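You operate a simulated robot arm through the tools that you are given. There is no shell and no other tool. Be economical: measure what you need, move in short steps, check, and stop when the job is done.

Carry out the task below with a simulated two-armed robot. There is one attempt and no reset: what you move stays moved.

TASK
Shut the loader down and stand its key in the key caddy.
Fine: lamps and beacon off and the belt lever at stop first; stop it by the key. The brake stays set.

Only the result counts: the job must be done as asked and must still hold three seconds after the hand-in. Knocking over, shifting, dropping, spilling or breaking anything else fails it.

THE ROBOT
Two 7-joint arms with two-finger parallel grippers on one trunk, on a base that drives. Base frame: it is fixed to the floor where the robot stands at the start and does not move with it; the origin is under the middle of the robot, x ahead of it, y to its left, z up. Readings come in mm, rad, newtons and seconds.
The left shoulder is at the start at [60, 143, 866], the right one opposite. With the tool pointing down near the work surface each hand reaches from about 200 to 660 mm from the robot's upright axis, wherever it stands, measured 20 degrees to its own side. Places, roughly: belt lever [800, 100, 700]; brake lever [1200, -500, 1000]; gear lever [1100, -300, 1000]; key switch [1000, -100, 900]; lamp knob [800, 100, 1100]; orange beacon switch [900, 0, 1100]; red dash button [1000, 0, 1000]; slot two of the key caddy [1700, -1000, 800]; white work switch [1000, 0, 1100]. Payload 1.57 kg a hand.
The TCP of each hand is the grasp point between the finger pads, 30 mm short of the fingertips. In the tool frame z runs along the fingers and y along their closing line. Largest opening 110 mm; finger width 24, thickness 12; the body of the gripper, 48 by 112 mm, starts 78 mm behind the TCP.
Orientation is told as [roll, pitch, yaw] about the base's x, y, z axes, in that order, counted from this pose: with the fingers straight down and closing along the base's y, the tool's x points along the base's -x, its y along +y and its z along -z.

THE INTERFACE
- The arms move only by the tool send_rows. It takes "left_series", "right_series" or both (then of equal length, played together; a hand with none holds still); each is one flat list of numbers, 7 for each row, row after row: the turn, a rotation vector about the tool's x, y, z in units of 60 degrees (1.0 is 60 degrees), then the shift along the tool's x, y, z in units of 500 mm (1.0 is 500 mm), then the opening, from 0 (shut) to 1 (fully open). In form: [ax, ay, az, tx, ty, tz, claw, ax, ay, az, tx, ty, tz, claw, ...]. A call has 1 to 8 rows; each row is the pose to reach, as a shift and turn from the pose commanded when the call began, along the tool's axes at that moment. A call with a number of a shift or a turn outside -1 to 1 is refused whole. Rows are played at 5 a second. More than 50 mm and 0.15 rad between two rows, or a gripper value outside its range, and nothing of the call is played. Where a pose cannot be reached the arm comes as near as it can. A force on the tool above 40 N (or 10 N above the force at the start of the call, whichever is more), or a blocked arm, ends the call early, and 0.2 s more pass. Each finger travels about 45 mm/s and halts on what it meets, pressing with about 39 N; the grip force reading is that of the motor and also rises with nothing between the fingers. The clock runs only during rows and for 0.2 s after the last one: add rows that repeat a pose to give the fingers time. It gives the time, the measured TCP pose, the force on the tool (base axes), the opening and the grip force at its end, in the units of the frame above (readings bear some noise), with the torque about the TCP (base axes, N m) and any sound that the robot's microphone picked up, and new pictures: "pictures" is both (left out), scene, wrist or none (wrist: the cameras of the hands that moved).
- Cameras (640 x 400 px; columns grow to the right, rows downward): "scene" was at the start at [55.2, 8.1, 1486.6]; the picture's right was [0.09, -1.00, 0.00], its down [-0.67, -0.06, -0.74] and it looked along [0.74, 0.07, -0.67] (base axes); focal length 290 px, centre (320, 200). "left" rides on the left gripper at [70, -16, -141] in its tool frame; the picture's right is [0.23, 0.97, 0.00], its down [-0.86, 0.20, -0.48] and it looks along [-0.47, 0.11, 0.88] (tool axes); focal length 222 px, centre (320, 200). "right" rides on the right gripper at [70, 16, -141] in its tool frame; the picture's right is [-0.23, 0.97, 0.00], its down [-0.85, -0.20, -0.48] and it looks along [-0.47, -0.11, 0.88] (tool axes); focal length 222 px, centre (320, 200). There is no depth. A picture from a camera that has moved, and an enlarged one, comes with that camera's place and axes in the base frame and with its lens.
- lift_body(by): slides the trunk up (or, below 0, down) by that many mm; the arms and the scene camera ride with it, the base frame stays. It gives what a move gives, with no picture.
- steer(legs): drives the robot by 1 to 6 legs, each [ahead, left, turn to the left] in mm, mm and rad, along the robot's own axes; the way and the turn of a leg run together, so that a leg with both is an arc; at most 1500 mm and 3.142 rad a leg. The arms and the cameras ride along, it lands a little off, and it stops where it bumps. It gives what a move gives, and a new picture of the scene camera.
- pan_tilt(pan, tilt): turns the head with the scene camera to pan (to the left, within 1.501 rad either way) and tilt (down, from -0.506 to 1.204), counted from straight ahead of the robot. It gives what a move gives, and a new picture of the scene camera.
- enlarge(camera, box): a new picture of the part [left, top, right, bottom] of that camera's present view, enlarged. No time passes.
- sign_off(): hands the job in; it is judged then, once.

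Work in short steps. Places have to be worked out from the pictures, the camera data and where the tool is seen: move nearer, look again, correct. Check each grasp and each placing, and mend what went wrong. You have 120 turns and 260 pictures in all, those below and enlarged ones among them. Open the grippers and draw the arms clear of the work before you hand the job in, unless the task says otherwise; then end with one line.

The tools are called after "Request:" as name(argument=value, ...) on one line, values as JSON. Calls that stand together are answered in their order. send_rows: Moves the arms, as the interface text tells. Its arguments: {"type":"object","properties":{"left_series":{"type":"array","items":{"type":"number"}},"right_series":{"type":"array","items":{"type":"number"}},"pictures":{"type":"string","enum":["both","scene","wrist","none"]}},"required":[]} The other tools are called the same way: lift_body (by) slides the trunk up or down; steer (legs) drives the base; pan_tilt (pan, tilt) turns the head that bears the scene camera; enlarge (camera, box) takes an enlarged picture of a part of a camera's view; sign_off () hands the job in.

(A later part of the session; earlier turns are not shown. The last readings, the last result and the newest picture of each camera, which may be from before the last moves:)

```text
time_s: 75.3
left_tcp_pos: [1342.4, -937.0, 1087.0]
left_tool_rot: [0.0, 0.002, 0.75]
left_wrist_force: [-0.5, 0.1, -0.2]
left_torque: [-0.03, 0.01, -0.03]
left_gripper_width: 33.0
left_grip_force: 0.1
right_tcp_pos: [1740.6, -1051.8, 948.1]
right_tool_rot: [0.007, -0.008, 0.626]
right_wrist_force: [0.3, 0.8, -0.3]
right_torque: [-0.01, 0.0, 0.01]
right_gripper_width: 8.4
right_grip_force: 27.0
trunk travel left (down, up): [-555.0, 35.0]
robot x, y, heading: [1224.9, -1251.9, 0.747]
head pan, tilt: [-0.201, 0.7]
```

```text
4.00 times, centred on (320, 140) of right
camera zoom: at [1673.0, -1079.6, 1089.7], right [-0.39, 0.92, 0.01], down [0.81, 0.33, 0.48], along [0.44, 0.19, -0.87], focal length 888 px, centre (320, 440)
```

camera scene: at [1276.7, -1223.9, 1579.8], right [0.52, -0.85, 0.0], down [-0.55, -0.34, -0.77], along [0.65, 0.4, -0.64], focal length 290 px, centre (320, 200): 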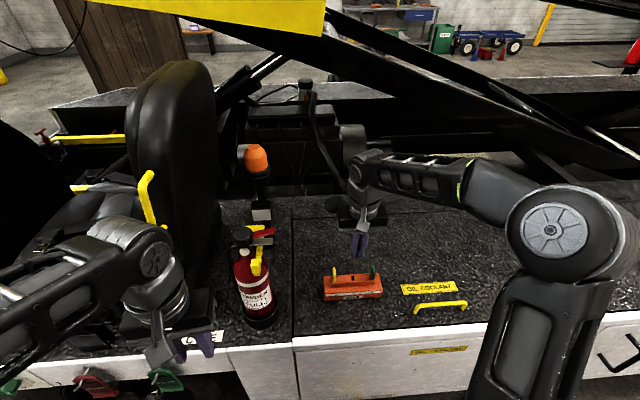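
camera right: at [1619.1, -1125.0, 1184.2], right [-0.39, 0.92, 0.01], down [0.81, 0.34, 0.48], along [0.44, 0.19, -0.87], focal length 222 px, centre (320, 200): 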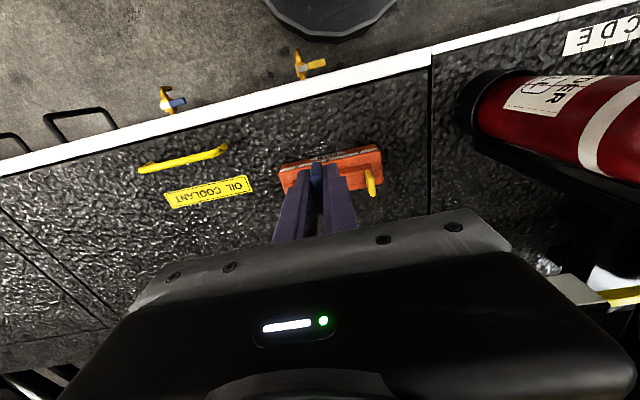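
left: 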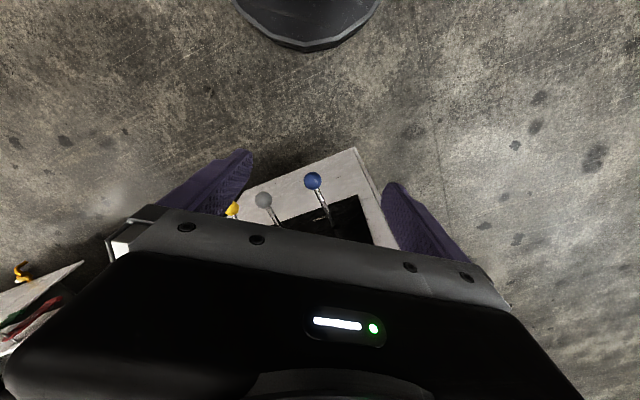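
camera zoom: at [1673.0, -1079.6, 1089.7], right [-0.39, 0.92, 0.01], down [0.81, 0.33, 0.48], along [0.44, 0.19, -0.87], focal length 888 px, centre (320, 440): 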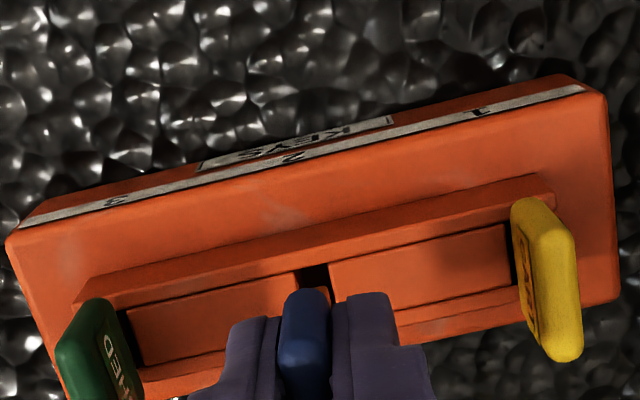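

Blade is ~2 mm too far toward slot 3; I shift 1.7 mm along the caddy and lower it in small steps.

Request:
send_rows(right_series=[0, 0, 0, 0, 0.0034, 0.008, 0, 0, 0, 0, 0, 0.0034, 0.02, 0, 0, 0, 0, 0, 0.0034, 0.032, 0, 0, 0, 0, 0, 0.0034, 0.044, 0], pictures="none")

Request:
enlarge(camera="scene", box=[320, 235, 400, 310])

Request:
enlarge(camera="right", box=[240, 90, 400, 190])

```text
time_s: 76.3
left_tcp_pos: [1343.3, -938.2, 1088.3]
left_tool_rot: [-0.001, 0.001, 0.751]
left_wrist_force: [0.6, 0.5, 0.9]
left_torque: [0.0, 0.0, -0.02]
left_gripper_width: 33.1
left_grip_force: 0.1
right_tcp_pos: [1737.9, -1048.5, 926.7]
right_tool_rot: [0.008, -0.007, 0.627]
right_wrist_force: [-0.2, -0.3, -0.2]
right_torque: [0.0, -0.02, -0.03]
right_gripper_width: 7.9
right_grip_force: 27.1
trunk travel left (down, up): [-555.0, 35.0]
robot x, y, heading: [1223.2, -1244.7, 0.746]
head pan, tilt: [-0.201, 0.7]
```

```text
5.33 times, centred on (360, 272) of scene
camera zoom: at [1276.9, -1223.9, 1579.8], right [0.52, -0.85, 0.0], down [-0.55, -0.34, -0.76], along [0.65, 0.4, -0.64], focal length 1545 px, centre (107, -187)
```

zoom: 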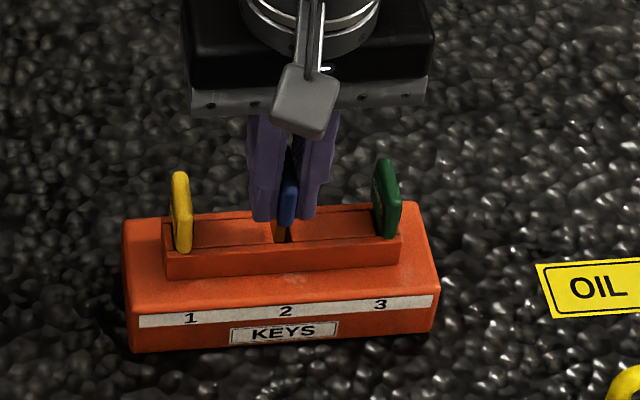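

```text
4.00 times, centred on (320, 140) of right
camera zoom: at [1672.0, -1077.9, 1067.4], right [-0.39, 0.92, 0.01], down [0.81, 0.33, 0.48], along [0.44, 0.19, -0.88], focal length 888 px, centre (320, 440)
```

zoom: 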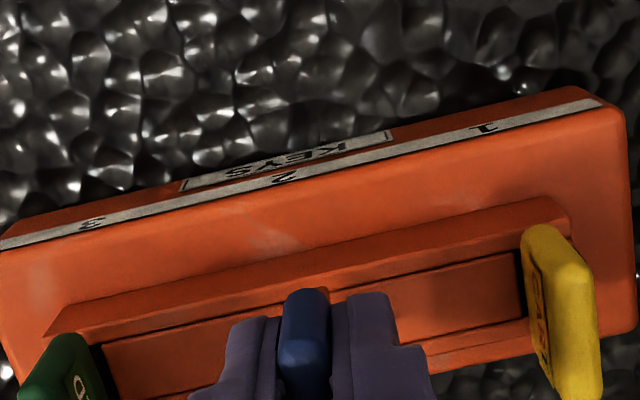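

The blade appears to be entering the slot, slightly left within it. I nudge 1 mm back and lower another 8 mm gently.

Request:
send_rows(right_series=[0, 0, 0, 0, -0.002, 0, 0, 0, 0, 0, 0, -0.002, 0.006, 0, 0, 0, 0, 0, -0.002, 0.012, 0, 0, 0, 0, 0, -0.002, 0.016, 0], pictures="none")

Request:
enlarge(camera="scene", box=[335, 250, 385, 300])

```text
time_s: 77.3
left_tcp_pos: [1342.7, -938.7, 1088.9]
left_tool_rot: [0.0, 0.0, 0.751]
left_wrist_force: [0.2, -0.5, 0.2]
left_torque: [0.01, -0.02, 0.02]
left_gripper_width: 32.5
left_grip_force: 0.0
right_tcp_pos: [1739.7, -1049.6, 918.9]
right_tool_rot: [0.008, -0.008, 0.626]
right_wrist_force: [-0.1, -2.3, 6.9]
right_torque: [-0.16, 0.08, 0.03]
right_gripper_width: 8.3
right_grip_force: 27.1
trunk travel left (down, up): [-555.0, 35.0]
robot x, y, heading: [1221.6, -1249.3, 0.75]
head pan, tilt: [-0.201, 0.7]
```

```text
8.00 times, centred on (360, 275) of scene
camera zoom: at [1276.2, -1224.4, 1580.0], right [0.52, -0.85, 0.0], down [-0.55, -0.34, -0.77], along [0.65, 0.4, -0.64], focal length 2318 px, centre (0, -400)
```

zoom: 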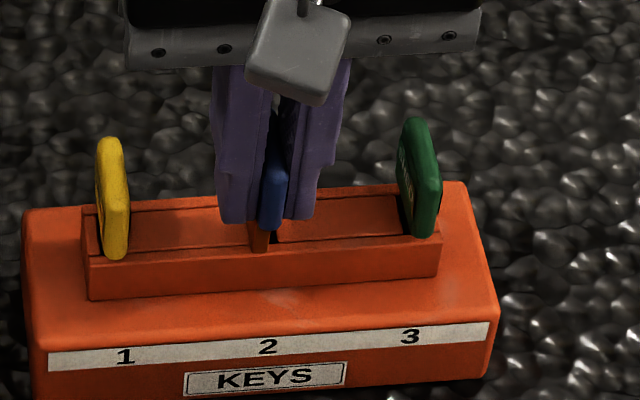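

Slight contact: the blade rides the slot's left lip by ~2.5 mm. I lift 7 mm, shift 2.5 mm toward slot 3's side, and lower again.

Request:
send_rows(right_series=[0, 0, 0, 0, 0, -0.016, 0, 0, 0, 0, 0, -0.005, -0.016, 0, 0, 0, 0, 0, -0.005, -0.004, 0, 0, 0, 0, 0, -0.005, 0.006, 0], pictures="none")

Request:
enlarge(camera="scene", box=[335, 250, 385, 300])

```text
time_s: 78.3
left_tcp_pos: [1340.6, -938.6, 1089.6]
left_tool_rot: [0.0, -0.002, 0.75]
left_wrist_force: [0.4, 0.5, 0.4]
left_torque: [0.0, -0.01, 0.04]
left_gripper_width: 32.8
left_grip_force: 0.1
right_tcp_pos: [1740.2, -1051.4, 918.3]
right_tool_rot: [0.007, -0.016, 0.626]
right_wrist_force: [0.3, -2.4, 21.1]
right_torque: [-0.16, 0.09, 0.01]
right_gripper_width: 8.3
right_grip_force: 27.4
trunk travel left (down, up): [-555.0, 35.0]
robot x, y, heading: [1221.9, -1247.8, 0.751]
head pan, tilt: [-0.201, 0.7]
```

```text
8.00 times, centred on (360, 275) of scene
camera zoom: at [1274.6, -1225.2, 1580.4], right [0.52, -0.85, 0.0], down [-0.55, -0.33, -0.77], along [0.65, 0.4, -0.64], focal length 2318 px, centre (0, -400)
```

zoom: 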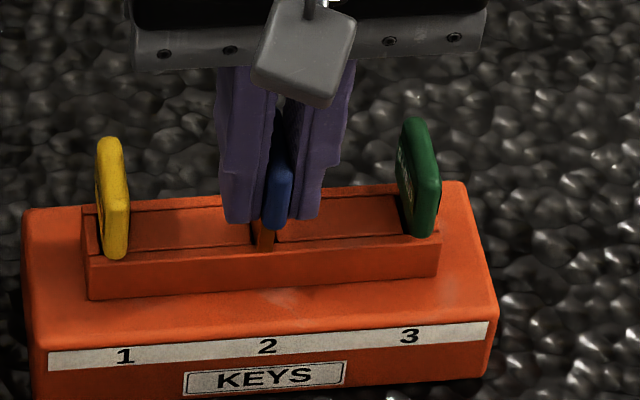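

The blade sits inside the slot; contact at the same height both times suggests the fingertips touch the caddy rim. I ease up 3 mm and open slightly so the key drops the last few mm.

Request:
send_rows(right_series=[0, 0, 0, 0, 0, -0.005, 0, 0, 0, 0, 0, 0, -0.005, 0.13, 0, 0, 0, 0, 0, -0.005, 0.13, 0, 0, 0, 0, 0, -0.005, 0.13], pictures="none")

Request:
enlarge(camera="scene", box=[335, 250, 385, 300])

Request:
enlarge(camera="right", box=[240, 90, 400, 190])

```text
time_s: 79.3
left_tcp_pos: [1342.0, -938.3, 1087.7]
left_tool_rot: [-0.001, 0.001, 0.751]
left_wrist_force: [-0.4, -0.2, 0.5]
left_torque: [0.02, 0.01, -0.01]
left_gripper_width: 32.9
left_grip_force: 0.2
right_tcp_pos: [1741.0, -1052.0, 918.0]
right_tool_rot: [0.006, -0.008, 0.625]
right_wrist_force: [-0.2, -0.4, 1.1]
right_torque: [0.05, 0.02, 0.05]
right_gripper_width: 14.4
right_grip_force: 0.0
trunk travel left (down, up): [-555.0, 35.0]
robot x, y, heading: [1225.2, -1251.5, 0.748]
head pan, tilt: [-0.201, 0.7]
```

```text
8.00 times, centred on (360, 275) of scene
camera zoom: at [1276.6, -1224.0, 1579.8], right [0.52, -0.85, 0.0], down [-0.55, -0.34, -0.77], along [0.65, 0.4, -0.64], focal length 2318 px, centre (0, -400)
```

zoom: 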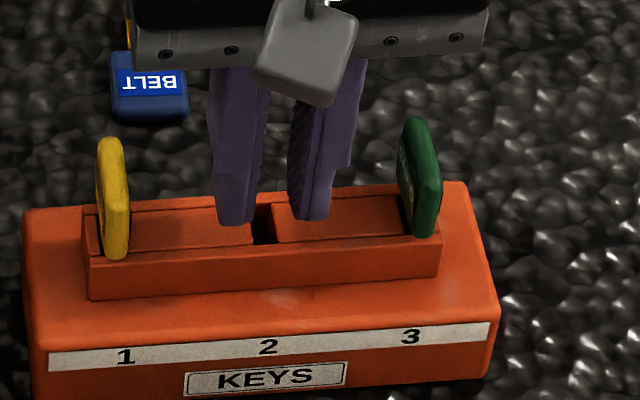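

```text
4.00 times, centred on (320, 140) of right
camera zoom: at [1674.0, -1080.4, 1059.5], right [-0.39, 0.92, 0.01], down [0.81, 0.33, 0.48], along [0.44, 0.19, -0.88], focal length 888 px, centre (320, 440)
```

zoom: 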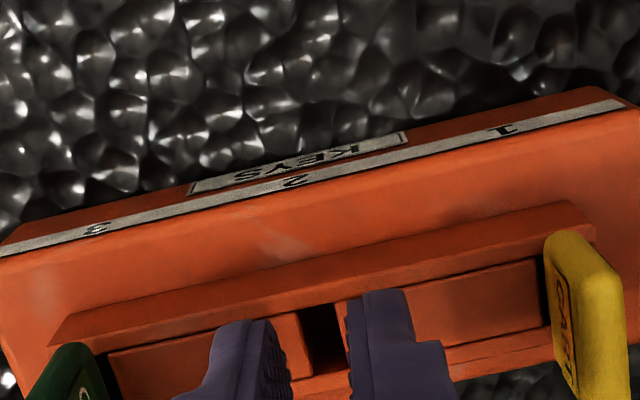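

The key popped out and now lies flat on the deck behind the caddy. I lift the hand clear and locate it.

Request:
send_rows(right_series=[0, 0, 0, 0, 0, -0.08, 0.13, 0, 0, 0, 0, 0, -0.17, 0.13, 0, 0, 0, 0, 0, -0.26, 0.13, 0, 0, 0, 0, 0, -0.34, 0.3], pictures="wrist")

Request:
enlarge(camera="scene", box=[300, 215, 420, 310])

Request:
enlarge(camera="right", box=[240, 80, 480, 230])

```text
time_s: 80.3
left_tcp_pos: [1342.2, -937.3, 1088.0]
left_tool_rot: [-0.001, 0.002, 0.75]
left_wrist_force: [-0.4, 0.5, 0.2]
left_torque: [-0.03, -0.01, 0.02]
left_gripper_width: 33.0
left_grip_force: 0.1
right_tcp_pos: [1739.6, -1052.4, 1089.1]
right_tool_rot: [0.006, -0.007, 0.627]
right_wrist_force: [0.4, 0.0, -0.6]
right_torque: [0.0, -0.03, -0.03]
right_gripper_width: 32.9
right_grip_force: 0.0
trunk travel left (down, up): [-555.0, 35.0]
robot x, y, heading: [1225.2, -1246.7, 0.744]
head pan, tilt: [-0.201, 0.7]
camera right: at [1673.0, -1082.1, 1230.4], right [-0.39, 0.92, 0.01], down [0.81, 0.33, 0.48], along [0.44, 0.19, -0.88], focal length 222 px, centre (320, 200)
```

right: 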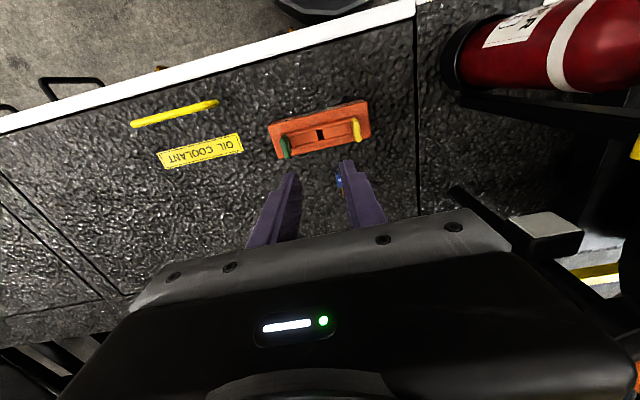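

```text
4.21 times, centred on (360, 262) of scene
camera zoom: at [1276.5, -1224.1, 1579.8], right [0.52, -0.85, 0.0], down [-0.55, -0.34, -0.77], along [0.65, 0.4, -0.64], focal length 1220 px, centre (152, -63)
```

zoom: 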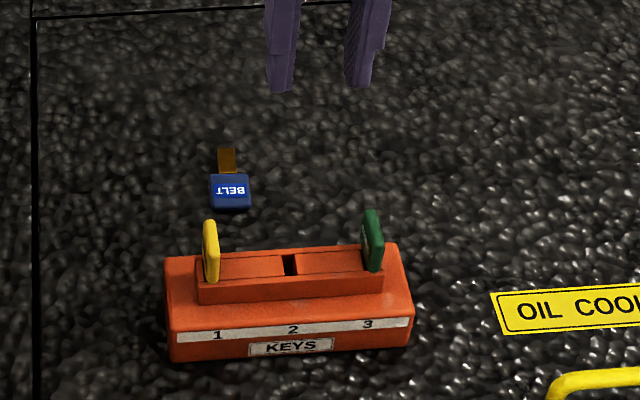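

```text
2.67 times, centred on (360, 155) of right
camera zoom: at [1673.0, -1082.1, 1230.4], right [-0.39, 0.92, 0.01], down [0.81, 0.33, 0.48], along [0.44, 0.19, -0.88], focal length 592 px, centre (213, 320)
```

zoom: 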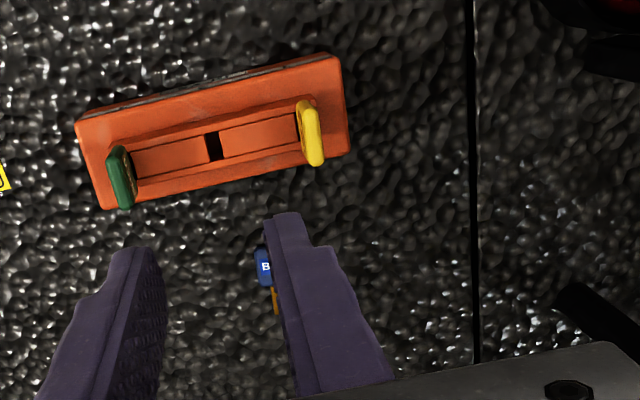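

The key lies flat, bow near [1805,-972], blade pointing away (≈34°). Plan: pick it by its sides with the tool vertical, set it down on the clear deck in front of the caddy, then regrasp it tilted so it can be swung upright. First I move above it.

Request:
send_rows(right_series=[0, 0, 0, -0.046, 0.013, 0.04, 0.5, 0, 0, 0, -0.093, 0.026, 0.09, 0.5, 0, 0, 0, -0.139, 0.038, 0.14, 0.5, 0, 0, 0, -0.185, 0.051, 0.19, 0.5], pictures="none")

Request:
enlarge(camera="right", box=[240, 80, 400, 180])

Request:
enlarge(camera="scene", box=[310, 190, 410, 300])

```text
time_s: 81.3
left_tcp_pos: [1342.9, -938.3, 1088.0]
left_tool_rot: [0.001, 0.001, 0.75]
left_wrist_force: [0.0, -0.1, 0.3]
left_torque: [0.02, 0.0, -0.01]
left_gripper_width: 32.9
left_grip_force: 0.0
right_tcp_pos: [1800.7, -977.4, 994.0]
right_tool_rot: [0.005, -0.008, 0.625]
right_wrist_force: [0.0, 0.7, -0.5]
right_torque: [-0.04, 0.02, 0.0]
right_gripper_width: 55.0
right_grip_force: 0.0
trunk travel left (down, up): [-555.0, 35.0]
robot x, y, heading: [1222.8, -1245.0, 0.747]
head pan, tilt: [-0.201, 0.7]
```

```text
4.00 times, centred on (320, 130) of right
camera zoom: at [1734.8, -1005.8, 1135.0], right [-0.39, 0.92, 0.01], down [0.81, 0.33, 0.48], along [0.44, 0.19, -0.88], focal length 888 px, centre (320, 480)
```

zoom: 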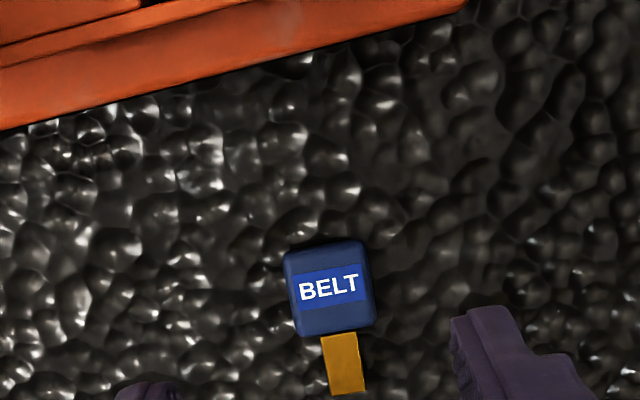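

```text
3.64 times, centred on (360, 245) of scene
camera zoom: at [1277.5, -1223.2, 1579.8], right [0.52, -0.85, 0.0], down [-0.55, -0.34, -0.76], along [0.65, 0.4, -0.64], focal length 1053 px, centre (174, 36)
```

zoom: 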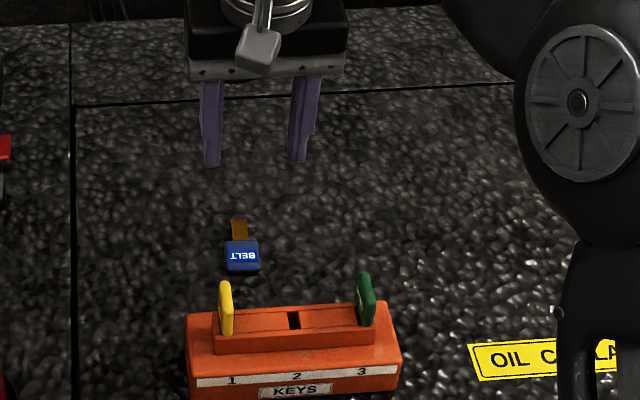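

Key bow is 28 mm wide at [1813,-967], blade toward 33°. I descend over it (fingers to either side) to ~TCP z 868.

Request:
send_rows(right_series=[0, 0, 0.047, -0.0108, 0.0007, 0.084, 0.5, 0, 0, 0.047, -0.0216, 0.0015, 0.168, 0.5, 0, 0, 0.047, -0.0324, 0.0022, 0.23, 0.5, 0, 0, 0.047, -0.0324, 0.0022, 0.252, 0.5], pictures="none")

Request:
enlarge(camera="scene", box=[310, 190, 410, 300])

Request:
enlarge(camera="right", box=[240, 90, 400, 190])

```text
time_s: 82.3
left_tcp_pos: [1342.2, -938.1, 1089.3]
left_tool_rot: [0.001, 0.003, 0.75]
left_wrist_force: [0.2, 0.0, -0.1]
left_torque: [0.02, 0.03, 0.04]
left_gripper_width: 33.1
left_grip_force: 0.1
right_tcp_pos: [1814.5, -965.1, 869.0]
right_tool_rot: [0.007, -0.008, 0.577]
right_wrist_force: [0.0, 0.0, -0.2]
right_torque: [0.0, 0.0, 0.01]
right_gripper_width: 55.0
right_grip_force: 0.1
trunk travel left (down, up): [-555.0, 35.0]
robot x, y, heading: [1222.6, -1248.0, 0.747]
head pan, tilt: [-0.201, 0.7]
```

```text
3.64 times, centred on (360, 245) of scene
camera zoom: at [1276.7, -1224.0, 1579.8], right [0.52, -0.85, 0.0], down [-0.55, -0.34, -0.76], along [0.65, 0.4, -0.64], focal length 1053 px, centre (174, 36)
```

zoom: 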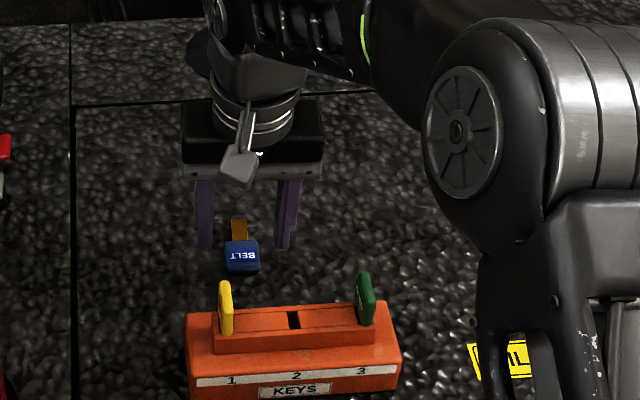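

```text
4.00 times, centred on (320, 140) of right
camera zoom: at [1746.1, -992.1, 1009.3], right [-0.34, 0.94, 0.01], down [0.82, 0.29, 0.48], along [0.45, 0.17, -0.88], focal length 888 px, centre (320, 440)
```

zoom: 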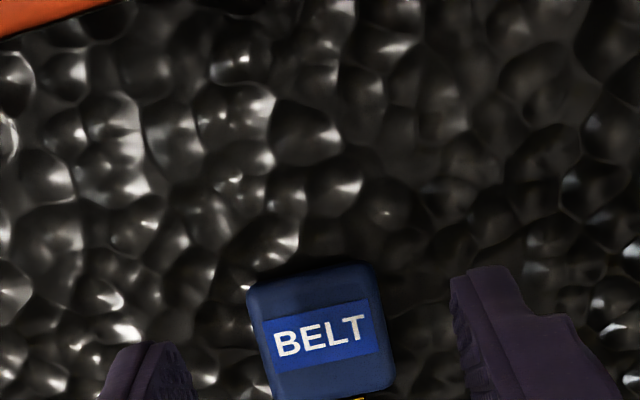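

Fingers straddle the key with about 10 mm still to go. I step down gently watching force.

Request:
send_rows(right_series=[0, 0, 0, 0, 0, 0.008, 0.5, 0, 0, 0, 0, 0, 0.016, 0.5, 0, 0, 0, 0, 0, 0.022, 0.5], pictures="none")

Request:
enlarge(camera="scene", box=[320, 220, 390, 290])

```text
time_s: 83.1
left_tcp_pos: [1343.7, -937.3, 1087.9]
left_tool_rot: [0.001, 0.002, 0.752]
left_wrist_force: [-0.1, -0.4, 0.4]
left_torque: [0.0, -0.02, -0.02]
left_gripper_width: 32.9
left_grip_force: 0.1
right_tcp_pos: [1813.6, -965.1, 856.4]
right_tool_rot: [0.006, -0.007, 0.576]
right_wrist_force: [-0.4, 0.2, 0.3]
right_torque: [-0.03, -0.05, -0.02]
right_gripper_width: 55.1
right_grip_force: 0.1
trunk travel left (down, up): [-555.0, 35.0]
robot x, y, heading: [1220.4, -1250.3, 0.745]
head pan, tilt: [-0.201, 0.7]
```

```text
5.71 times, centred on (355, 255) of scene
camera zoom: at [1276.8, -1223.9, 1579.8], right [0.52, -0.85, 0.0], down [-0.55, -0.34, -0.76], along [0.65, 0.4, -0.64], focal length 1655 px, centre (120, -114)
```

zoom: 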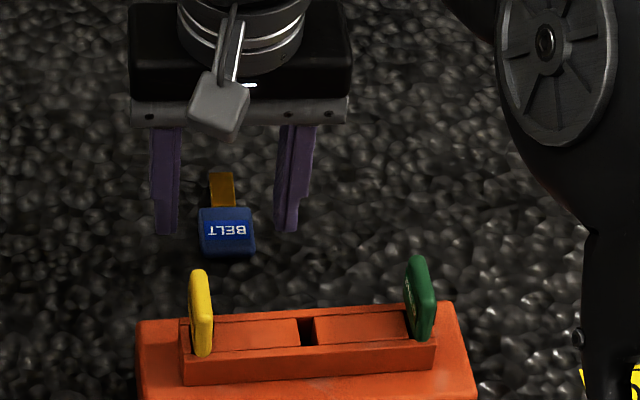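

Request:
send_rows(right_series=[0, 0, 0, 0, 0, 0.006, 0.5, 0, 0, 0, 0, 0, 0.012, 0.5, 0, 0, 0, 0, 0, 0.018, 0.5, 0, 0, 0, 0, 0, 0.024, 0.5], pictures="none")

Request:
enlarge(camera="scene", box=[320, 220, 390, 290])

```text
time_s: 84.1
left_tcp_pos: [1342.8, -939.1, 1087.3]
left_tool_rot: [0.002, 0.002, 0.749]
left_wrist_force: [0.2, 0.0, -0.1]
left_torque: [0.01, -0.01, 0.01]
left_gripper_width: 32.9
left_grip_force: 0.1
right_tcp_pos: [1813.2, -965.7, 845.3]
right_tool_rot: [0.006, -0.01, 0.575]
right_wrist_force: [0.4, -0.5, -0.2]
right_torque: [0.0, 0.05, 0.02]
right_gripper_width: 54.9
right_grip_force: 0.0
trunk travel left (down, up): [-555.0, 35.0]
robot x, y, heading: [1223.7, -1246.1, 0.747]
head pan, tilt: [-0.201, 0.7]
```

```text
5.71 times, centred on (355, 255) of scene
camera zoom: at [1276.8, -1223.9, 1579.8], right [0.52, -0.85, 0.0], down [-0.55, -0.34, -0.76], along [0.65, 0.4, -0.64], focal length 1655 px, centre (120, -114)
```

zoom: 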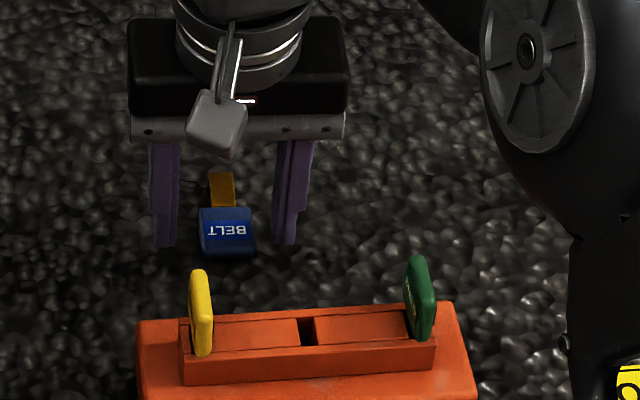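

Still no contact at fingertip z 815: the deck is lower than I judged (which also explains the missed slot). I move 8 mm further out and continue down gently.

Request:
send_rows(right_series=[0, 0, 0, -0.016, 0, 0, 0.5, 0, 0, 0, -0.016, 0, 0.007, 0.5, 0, 0, 0, -0.016, 0, 0.014, 0.5, 0, 0, 0, -0.016, 0, 0.021, 0.5, 0, 0, 0, -0.016, 0, 0.028, 0.5], pictures="none")

Request:
enlarge(camera="scene", box=[320, 220, 390, 290])

```text
time_s: 85.3
left_tcp_pos: [1342.6, -938.6, 1088.6]
left_tool_rot: [0.001, 0.003, 0.751]
left_wrist_force: [-0.1, 0.3, -0.7]
left_torque: [0.02, 0.01, -0.02]
left_gripper_width: 33.1
left_grip_force: 0.1
right_tcp_pos: [1820.4, -961.6, 830.9]
right_tool_rot: [0.006, -0.008, 0.575]
right_wrist_force: [0.8, -0.2, 0.8]
right_torque: [-0.02, -0.04, 0.0]
right_gripper_width: 54.9
right_grip_force: 0.1
trunk travel left (down, up): [-555.0, 35.0]
robot x, y, heading: [1221.7, -1245.7, 0.75]
head pan, tilt: [-0.201, 0.7]
```

```text
5.71 times, centred on (355, 255) of scene
camera zoom: at [1276.9, -1223.9, 1579.8], right [0.52, -0.85, 0.0], down [-0.55, -0.34, -0.76], along [0.65, 0.4, -0.64], focal length 1655 px, centre (120, -114)
```

zoom: 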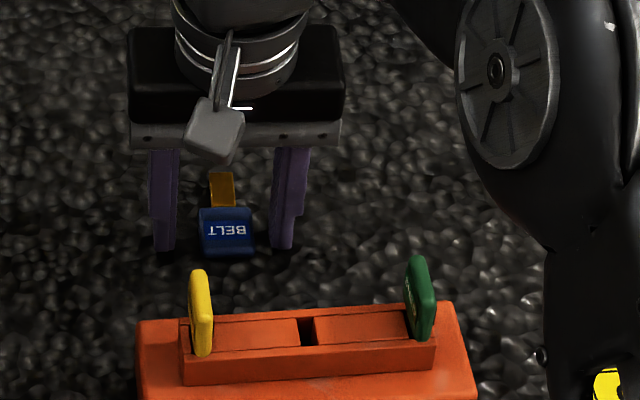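

Request:
send_rows(right_series=[0, 0, 0, 0, 0, 0.006, 0.5, 0, 0, 0, 0, 0, 0.012, 0.5, 0, 0, 0, 0, 0, 0.018, 0.5], pictures="none")

Request:
enlarge(camera="scene", box=[320, 220, 390, 290])

Request:
enlarge(camera="right", box=[240, 110, 400, 210])

```text
time_s: 86.1
left_tcp_pos: [1340.8, -940.8, 1089.3]
left_tool_rot: [0.001, -0.002, 0.752]
left_wrist_force: [-0.7, -0.2, 0.2]
left_torque: [0.0, -0.03, -0.01]
left_gripper_width: 33.0
left_grip_force: 0.1
right_tcp_pos: [1821.0, -962.0, 828.9]
right_tool_rot: [0.009, -0.014, 0.575]
right_wrist_force: [-11.2, -8.3, 22.3]
right_torque: [-1.0, 0.15, -0.44]
right_gripper_width: 56.1
right_grip_force: 0.3
trunk travel left (down, up): [-555.0, 35.0]
robot x, y, heading: [1225.9, -1245.2, 0.747]
head pan, tilt: [-0.201, 0.7]
stopped in row 3 (right hand): the force on the tool passed its limit at 44 N (the readings are from after the stop); the commanded pose is now the measured one
```

```text
5.71 times, centred on (355, 255) of scene
camera zoom: at [1273.4, -1226.1, 1580.0], right [0.52, -0.85, 0.0], down [-0.55, -0.33, -0.77], along [0.65, 0.4, -0.64], focal length 1655 px, centre (120, -114)
```

zoom: 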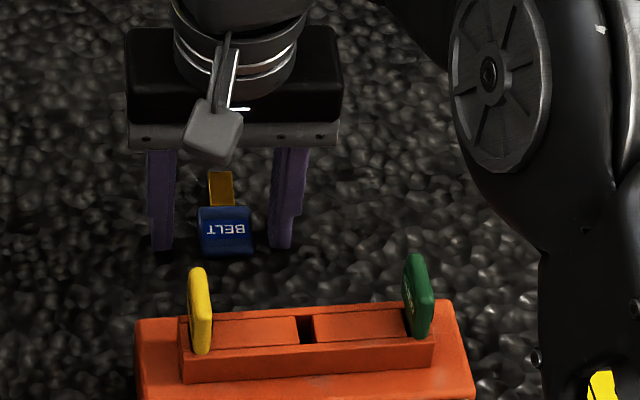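

```text
4.00 times, centred on (320, 160) of right
camera zoom: at [1751.4, -987.0, 971.3], right [-0.34, 0.94, 0.01], down [0.82, 0.29, 0.49], along [0.46, 0.18, -0.87], focal length 888 px, centre (320, 360)
```

zoom: 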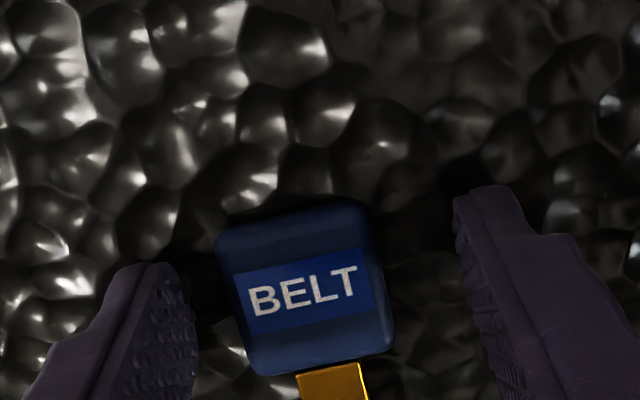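

Deck reached (z≈799). I raise 2 mm and close on the bow's sides.

Request:
send_rows(right_series=[0, 0, 0, 0, 0, -0.004, 0.5, 0, 0, 0, 0, 0, -0.004, 0.15, 0, 0, 0, 0, 0, -0.004, 0.15, 0, 0, 0, 0, 0, -0.004, 0.15, 0, 0, 0, 0, 0, -0.004, 0.15, 0, 0, 0, 0, 0, -0.03, 0.15, 0, 0, 0, 0, 0, -0.1, 0.15], pictures="none")

Request:
enlarge(camera="scene", box=[310, 190, 410, 290])

Request:
enlarge(camera="right", box=[240, 110, 400, 210])

```text
time_s: 87.7
left_tcp_pos: [1341.9, -937.8, 1089.0]
left_tool_rot: [0.0, 0.001, 0.751]
left_wrist_force: [0.6, 1.2, 0.5]
left_torque: [0.02, -0.01, -0.01]
left_gripper_width: 33.0
left_grip_force: 0.0
right_tcp_pos: [1819.1, -958.9, 876.7]
right_tool_rot: [0.008, -0.013, 0.575]
right_wrist_force: [0.0, -0.3, 0.0]
right_torque: [-0.01, 0.01, 0.02]
right_gripper_width: 30.6
right_grip_force: 38.6
trunk travel left (down, up): [-555.0, 35.0]
robot x, y, heading: [1219.9, -1250.5, 0.748]
head pan, tilt: [-0.201, 0.7]
```

```text
4.00 times, centred on (360, 240) of scene
camera zoom: at [1276.2, -1223.9, 1579.7], right [0.52, -0.85, 0.0], down [-0.55, -0.34, -0.77], along [0.65, 0.4, -0.64], focal length 1159 px, centre (160, 40)
```

zoom: 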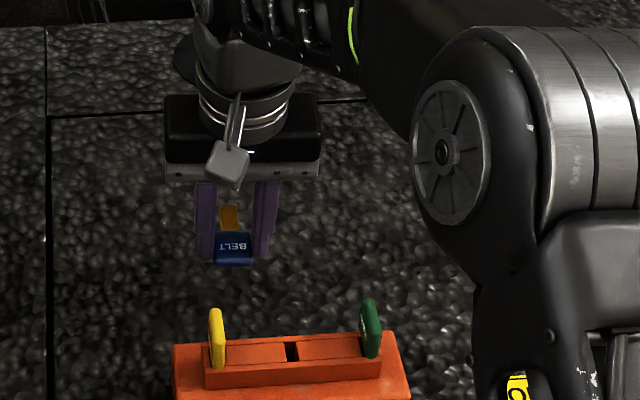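

```text
4.00 times, centred on (320, 160) of right
camera zoom: at [1751.9, -985.7, 1017.6], right [-0.34, 0.94, 0.01], down [0.82, 0.29, 0.49], along [0.46, 0.18, -0.87], focal length 888 px, centre (320, 360)
```

zoom: 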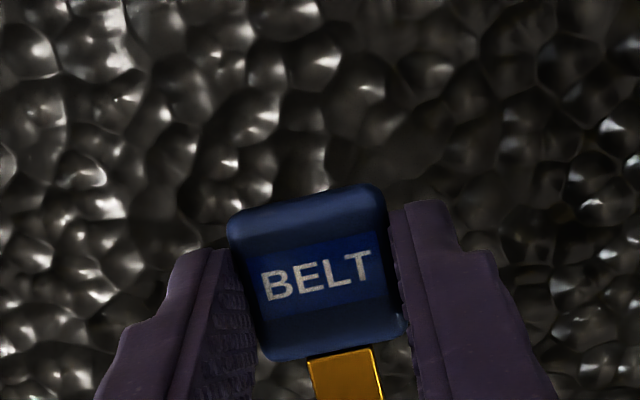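

Key picked up flat (30.6 mm). I lift it and carry it over the caddy to the clear strip of deck in front.

Request:
send_rows(right_series=[0, 0, 0, 0, 0, -0.09, 0.15, 0, 0, 0, 0, 0, -0.18, 0.15, 0, 0, 0, 0.085, -0.02, -0.19, 0.15, 0, 0, 0, 0.17, -0.04, -0.19, 0.15, 0, 0, 0, 0.255, -0.06, -0.19, 0.15, 0, 0, 0, 0.34, -0.08, -0.19, 0.15, 0, 0, 0, 0.4226, -0.1, -0.18, 0.15], pictures="wrist")

Request:
enlarge(camera="scene", box=[290, 230, 450, 360])

```text
time_s: 89.3
left_tcp_pos: [1342.9, -938.1, 1089.2]
left_tool_rot: [0.0, 0.0, 0.751]
left_wrist_force: [-0.1, 0.2, -0.1]
left_torque: [0.0, -0.03, 0.03]
left_gripper_width: 32.9
left_grip_force: 0.1
right_tcp_pos: [1670.0, -1117.8, 964.7]
right_tool_rot: [0.007, -0.016, 0.576]
right_wrist_force: [0.8, 0.4, 0.0]
right_torque: [0.0, 0.02, -0.01]
right_gripper_width: 30.6
right_grip_force: 39.3
trunk travel left (down, up): [-555.0, 35.0]
robot x, y, heading: [1224.5, -1249.8, 0.749]
head pan, tilt: [-0.201, 0.7]
camera right: at [1601.0, -1144.6, 1105.8], right [-0.34, 0.94, 0.01], down [0.82, 0.29, 0.49], along [0.46, 0.18, -0.87], focal length 222 px, centre (320, 200)
```

right: 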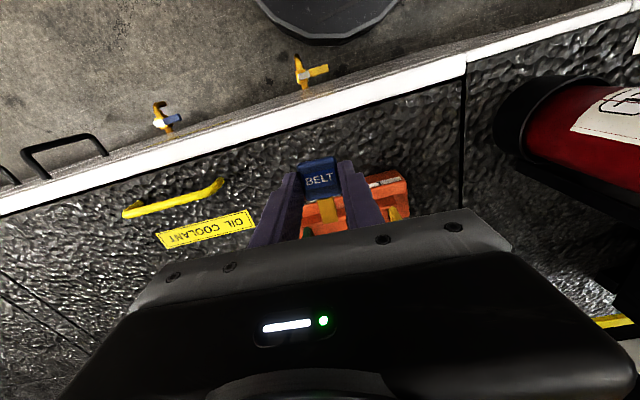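

```text
3.08 times, centred on (370, 295) of scene
camera zoom: at [1276.1, -1225.0, 1579.8], right [0.52, -0.85, 0.0], down [-0.55, -0.33, -0.77], along [0.65, 0.4, -0.64], focal length 891 px, centre (166, -92)
```

zoom: 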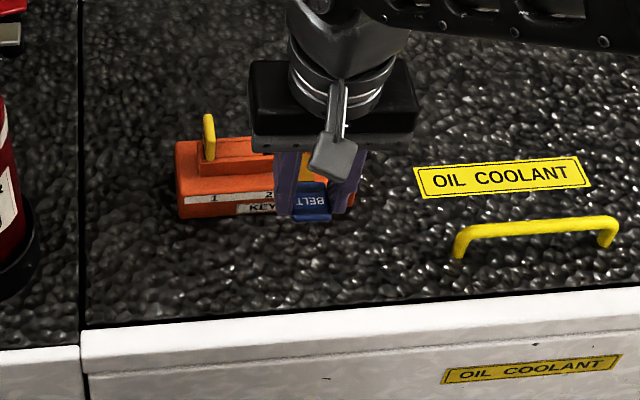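

I lower the key to the deck (TCP z≈832) and release it.

Request:
send_rows(right_series=[0, 0, 0, 0, 0, 0.09, 0.15, 0, 0, 0, 0, 0, 0.18, 0.15, 0, 0, 0, 0, 0, 0.24, 0.15, 0, 0, 0, 0, 0, 0.258, 0.15, 0, 0, 0, 0, 0, 0.264, 0.15, 0, 0, 0, 0, 0, 0.264, 0.4, 0, 0, 0, 0, 0, 0.264, 0.5, 0, 0, 0, 0, 0, 0.264, 0.5], pictures="none")

Request:
enlarge(camera="scene", box=[290, 250, 410, 350])

```text
time_s: 91.1
left_tcp_pos: [1342.0, -937.0, 1089.2]
left_tool_rot: [-0.001, 0.003, 0.751]
left_wrist_force: [0.0, 0.4, 0.5]
left_torque: [0.0, -0.01, 0.02]
left_gripper_width: 33.1
left_grip_force: 0.0
right_tcp_pos: [1671.7, -1116.6, 832.4]
right_tool_rot: [0.01, -0.014, 0.575]
right_wrist_force: [-0.2, 0.7, -0.3]
right_torque: [-0.02, 0.0, 0.02]
right_gripper_width: 55.0
right_grip_force: 0.1
trunk travel left (down, up): [-555.0, 35.0]
robot x, y, heading: [1225.7, -1248.0, 0.751]
head pan, tilt: [-0.201, 0.7]
```

```text
4.00 times, centred on (350, 300) of scene
camera zoom: at [1276.7, -1224.0, 1579.8], right [0.52, -0.85, 0.0], down [-0.55, -0.34, -0.76], along [0.65, 0.4, -0.64], focal length 1159 px, centre (200, -200)
```

zoom: 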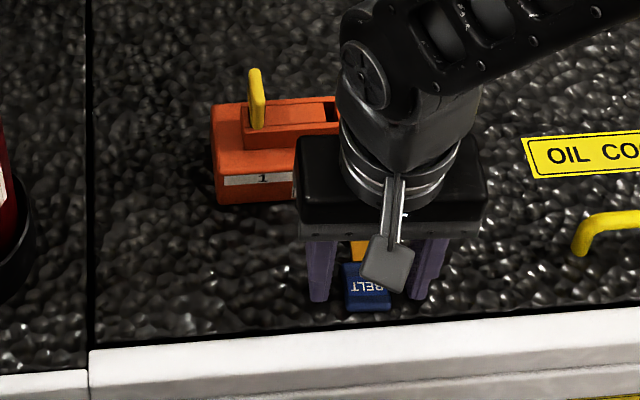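

Key rests on the deck. Next I lift, back the robot 230 mm to get reach for a tilted grasp, and tilt the tool 60° toward the key's direction.

Request:
send_rows(right_series=[0, 0, 0, 0, 0, -0.09, 0.5, 0, 0, 0, 0, 0, -0.18, 0.5, 0, 0, 0, 0, 0, -0.25, 0.5], pictures="none")

Request:
steer(legs=[[-230, 0, 0]])

Request:
send_rows(right_series=[0, -0.125, 0, 0, 0, 0, 0.5, 0, -0.25, 0, 0, 0, 0, 0.5, 0, -0.375, 0, 0, 0, 0, 0.5, 0, -0.5, 0, 0, 0, 0, 0.5, 0, -0.625, 0, 0, 0, 0, 0.5, 0, -0.75, 0, 0, 0, 0, 0.5, 0, -0.875, 0, 0, 0, 0, 0.5, 0, -1, 0, 0, 0, 0, 0.5], pictures="both")

```text
time_s: 91.9
left_tcp_pos: [1342.9, -939.2, 1089.1]
left_tool_rot: [0.0, -0.002, 0.751]
left_wrist_force: [-0.7, 0.7, -0.1]
left_torque: [0.01, -0.01, -0.03]
left_gripper_width: 32.9
left_grip_force: 0.1
right_tcp_pos: [1671.5, -1118.7, 958.1]
right_tool_rot: [0.008, -0.016, 0.577]
right_wrist_force: [0.0, -0.4, 0.2]
right_torque: [0.02, -0.02, 0.03]
right_gripper_width: 54.8
right_grip_force: 0.1
trunk travel left (down, up): [-555.0, 35.0]
robot x, y, heading: [1226.5, -1248.9, 0.752]
head pan, tilt: [-0.201, 0.7]
```

```text
time_s: 93.7
left_tcp_pos: [1172.2, -1096.1, 1088.8]
left_tool_rot: [0.0, 0.002, 0.752]
left_wrist_force: [-0.4, 0.4, -0.8]
left_torque: [0.02, -0.02, 0.03]
left_gripper_width: 33.0
left_grip_force: 0.0
right_tcp_pos: [1500.6, -1275.3, 957.3]
right_tool_rot: [0.009, -0.016, 0.579]
right_wrist_force: [-0.7, 0.2, 0.6]
right_torque: [0.01, -0.02, -0.01]
right_gripper_width: 55.0
right_grip_force: 0.0
trunk travel left (down, up): [-555.0, 35.0]
robot x, y, heading: [1053.3, -1407.6, 0.75]
head pan, tilt: [-0.201, 0.7]
camera scene: at [1106.3, -1382.4, 1579.9], right [0.52, -0.85, 0.0], down [-0.55, -0.34, -0.77], along [0.65, 0.4, -0.64], focal length 290 px, centre (320, 200)
```

scene: 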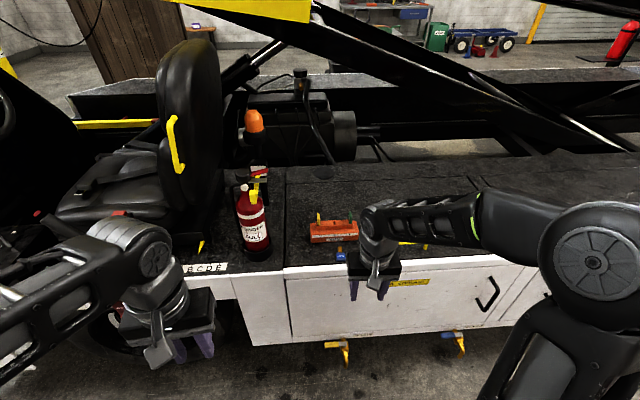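

```text
time_s: 95.5
left_tcp_pos: [1171.9, -1093.7, 1088.0]
left_tool_rot: [0.001, 0.002, 0.753]
left_wrist_force: [-0.1, -0.4, -0.2]
left_torque: [-0.06, -0.01, 0.02]
left_gripper_width: 32.7
left_grip_force: 0.0
right_tcp_pos: [1550.7, -1183.7, 946.2]
right_tool_rot: [0.014, -1.061, 0.565]
right_wrist_force: [0.2, 0.5, -0.5]
right_torque: [-0.01, 0.02, -0.02]
right_gripper_width: 54.8
right_grip_force: 0.1
right hand out of reach, approached as far as the arm can: row 4, 5, 6, 7, 8
trunk travel left (down, up): [-555.0, 35.0]
robot x, y, heading: [1050.9, -1407.0, 0.749]
head pan, tilt: [-0.201, 0.7]
camera scene: at [1107.9, -1379.7, 1579.8], right [0.52, -0.85, 0.0], down [-0.55, -0.34, -0.76], along [0.65, 0.4, -0.64], focal length 290 px, centre (320, 200)
camera right: at [1410.2, -1255.9, 954.6], right [-0.44, 0.87, 0.21], down [0.11, -0.17, 0.98], along [0.89, 0.45, -0.02], focal length 222 px, centre (320, 200)
```

scene: 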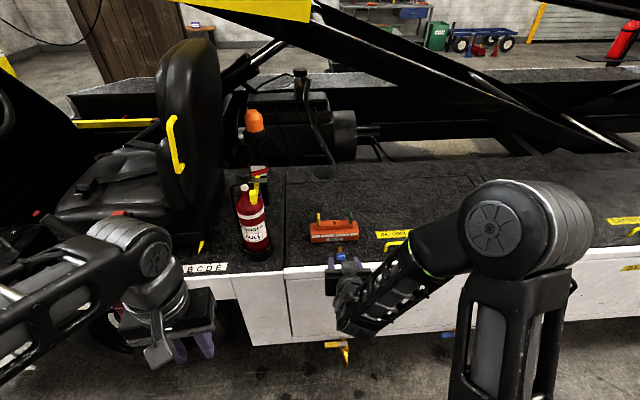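
right: 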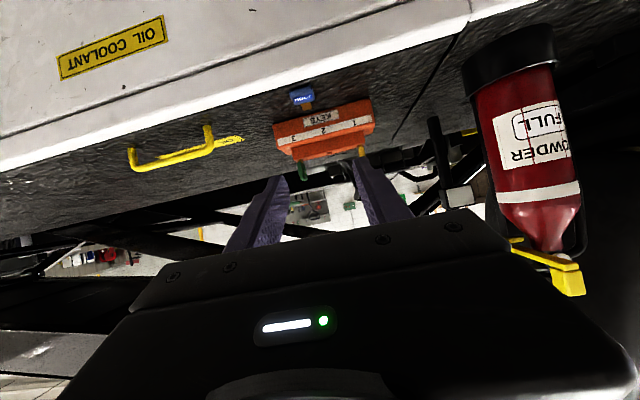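

The tilt is achieved (tool 29° below horizontal). The key's bow is near [1677,-1116,803]; I enlarge to refine.

Request:
enlarge(camera="right", box=[260, 60, 400, 150])

Request:
enlarge(camera="scene", box=[300, 205, 400, 300])

```text
4.44 times, centred on (330, 105) of right
camera zoom: at [1410.2, -1255.9, 954.6], right [-0.44, 0.87, 0.21], down [0.11, -0.17, 0.98], along [0.89, 0.45, -0.02], focal length 987 px, centre (276, 622)
```

zoom: 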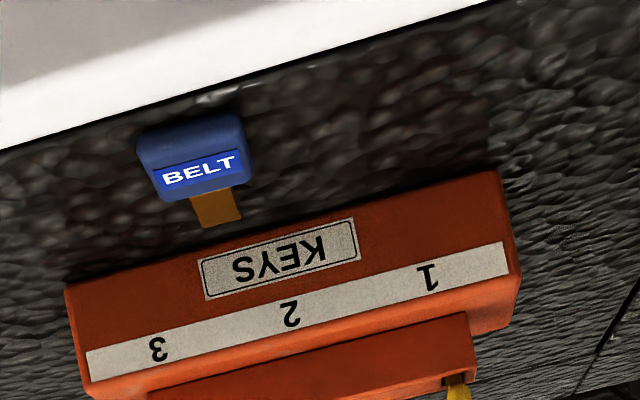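

```text
4.21 times, centred on (350, 252) of scene
camera zoom: at [1107.9, -1379.7, 1579.8], right [0.52, -0.85, 0.0], down [-0.55, -0.34, -0.76], along [0.65, 0.4, -0.64], focal length 1220 px, centre (194, -21)
```

zoom: 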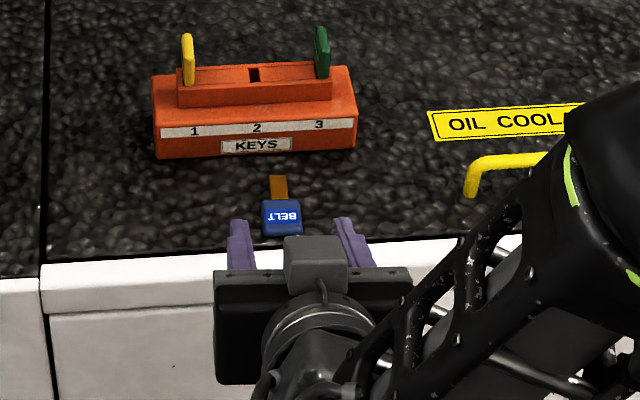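

I bring the open fingers to a pre-grasp pose 70 mm short of the key along the tilted axis.

Request:
send_rows(right_series=[0, 0, 0, 0.0296, -0.0071, 0.0629, 0.5, 0, 0, 0, 0.0592, -0.0143, 0.1257, 0.5, 0, 0, 0, 0.0888, -0.0214, 0.1886, 0.5, 0, 0, 0, 0.0888, -0.0214, 0.1886, 0.5], pictures="wrist")

Request:
enlarge(camera="scene", box=[300, 205, 400, 300])

```text
time_s: 96.5
left_tcp_pos: [1172.4, -1096.1, 1088.3]
left_tool_rot: [0.0, 0.001, 0.751]
left_wrist_force: [-0.1, -0.6, 0.2]
left_torque: [-0.01, -0.04, -0.02]
left_gripper_width: 33.0
left_grip_force: 0.2
right_tcp_pos: [1607.0, -1159.4, 862.4]
right_tool_rot: [0.019, -1.062, 0.563]
right_wrist_force: [-0.2, 0.3, -0.5]
right_torque: [0.0, 0.0, -0.01]
right_gripper_width: 54.9
right_grip_force: 0.0
trunk travel left (down, up): [-555.0, 35.0]
robot x, y, heading: [1056.0, -1409.4, 0.751]
head pan, tilt: [-0.201, 0.7]
camera right: at [1465.8, -1232.3, 871.4], right [-0.44, 0.87, 0.21], down [0.11, -0.17, 0.98], along [0.89, 0.45, -0.02], focal length 222 px, centre (320, 200)
```

right: 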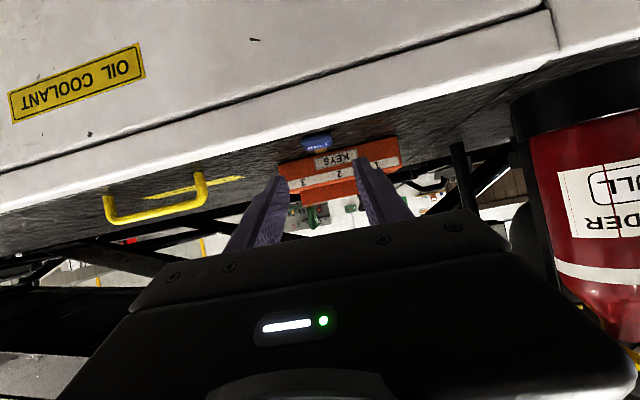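

```text
4.21 times, centred on (350, 252) of scene
camera zoom: at [1106.8, -1381.5, 1579.8], right [0.52, -0.85, 0.0], down [-0.55, -0.34, -0.77], along [0.65, 0.4, -0.64], focal length 1220 px, centre (194, -21)
```

zoom: 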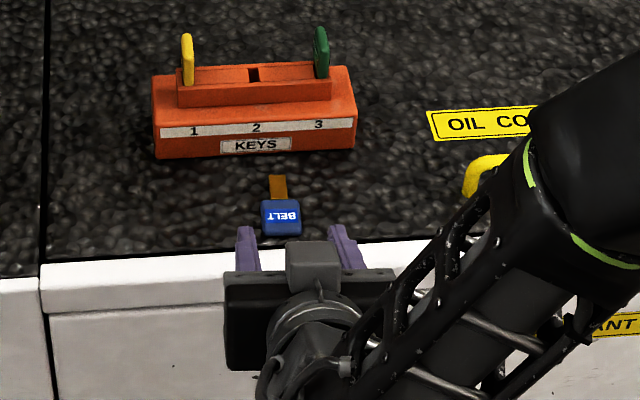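

Aligned. I slide in 71 mm along the tool axis down to deck level and close on the bow's sides.

Request:
send_rows(right_series=[0, 0, 0, 0.0007, -0.0007, 0.05, 0.5, 0, 0, 0, 0.0015, -0.0015, 0.1, 0.5, 0, 0, 0, 0.002, -0.0022, 0.13, 0.5, 0, 0, 0, 0.0022, -0.0022, 0.143, 0.5], pictures="none")

Request:
enlarge(camera="scene", box=[320, 225, 390, 290])

Request:
enlarge(camera="right", box=[240, 100, 400, 200])

```text
time_s: 97.5
left_tcp_pos: [1172.7, -1096.0, 1089.6]
left_tool_rot: [-0.001, 0.002, 0.754]
left_wrist_force: [0.8, 0.0, 0.3]
left_torque: [0.0, 0.0, 0.0]
left_gripper_width: 33.1
left_grip_force: 0.0
right_tcp_pos: [1660.5, -1127.9, 827.3]
right_tool_rot: [0.015, -1.06, 0.563]
right_wrist_force: [-0.8, 1.3, 0.0]
right_torque: [0.05, 0.0, -0.02]
right_gripper_width: 55.0
right_grip_force: 0.1
trunk travel left (down, up): [-555.0, 35.0]
robot x, y, heading: [1054.2, -1408.6, 0.75]
head pan, tilt: [-0.201, 0.7]
```

```text
6.15 times, centred on (355, 258) of scene
camera zoom: at [1107.6, -1381.5, 1579.8], right [0.52, -0.85, 0.0], down [-0.55, -0.34, -0.76], along [0.65, 0.4, -0.64], focal length 1783 px, centre (105, -154)
```

zoom: 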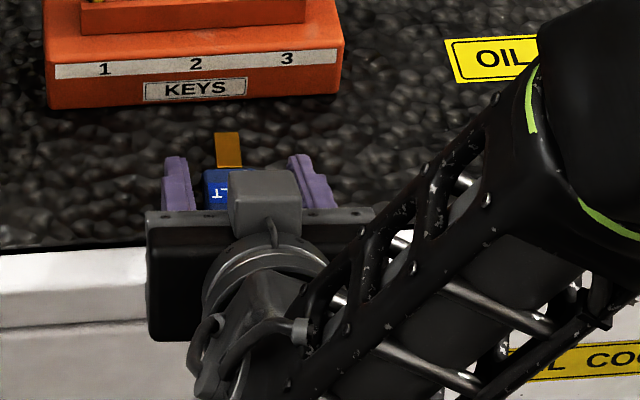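

```text
4.00 times, centred on (320, 150) of right
camera zoom: at [1520.0, -1199.7, 835.5], right [-0.44, 0.88, 0.21], down [0.11, -0.17, 0.98], along [0.89, 0.45, -0.02], focal length 888 px, centre (320, 400)
```

zoom: 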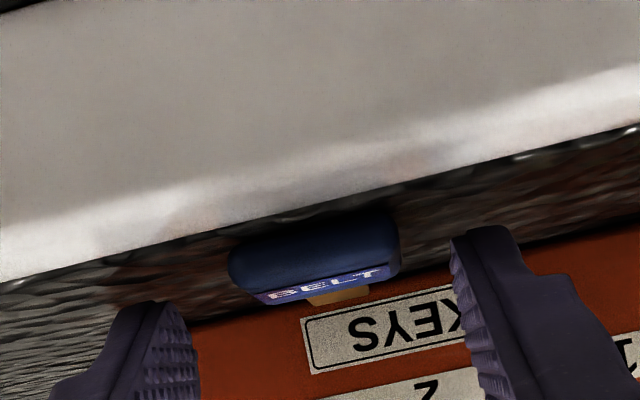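

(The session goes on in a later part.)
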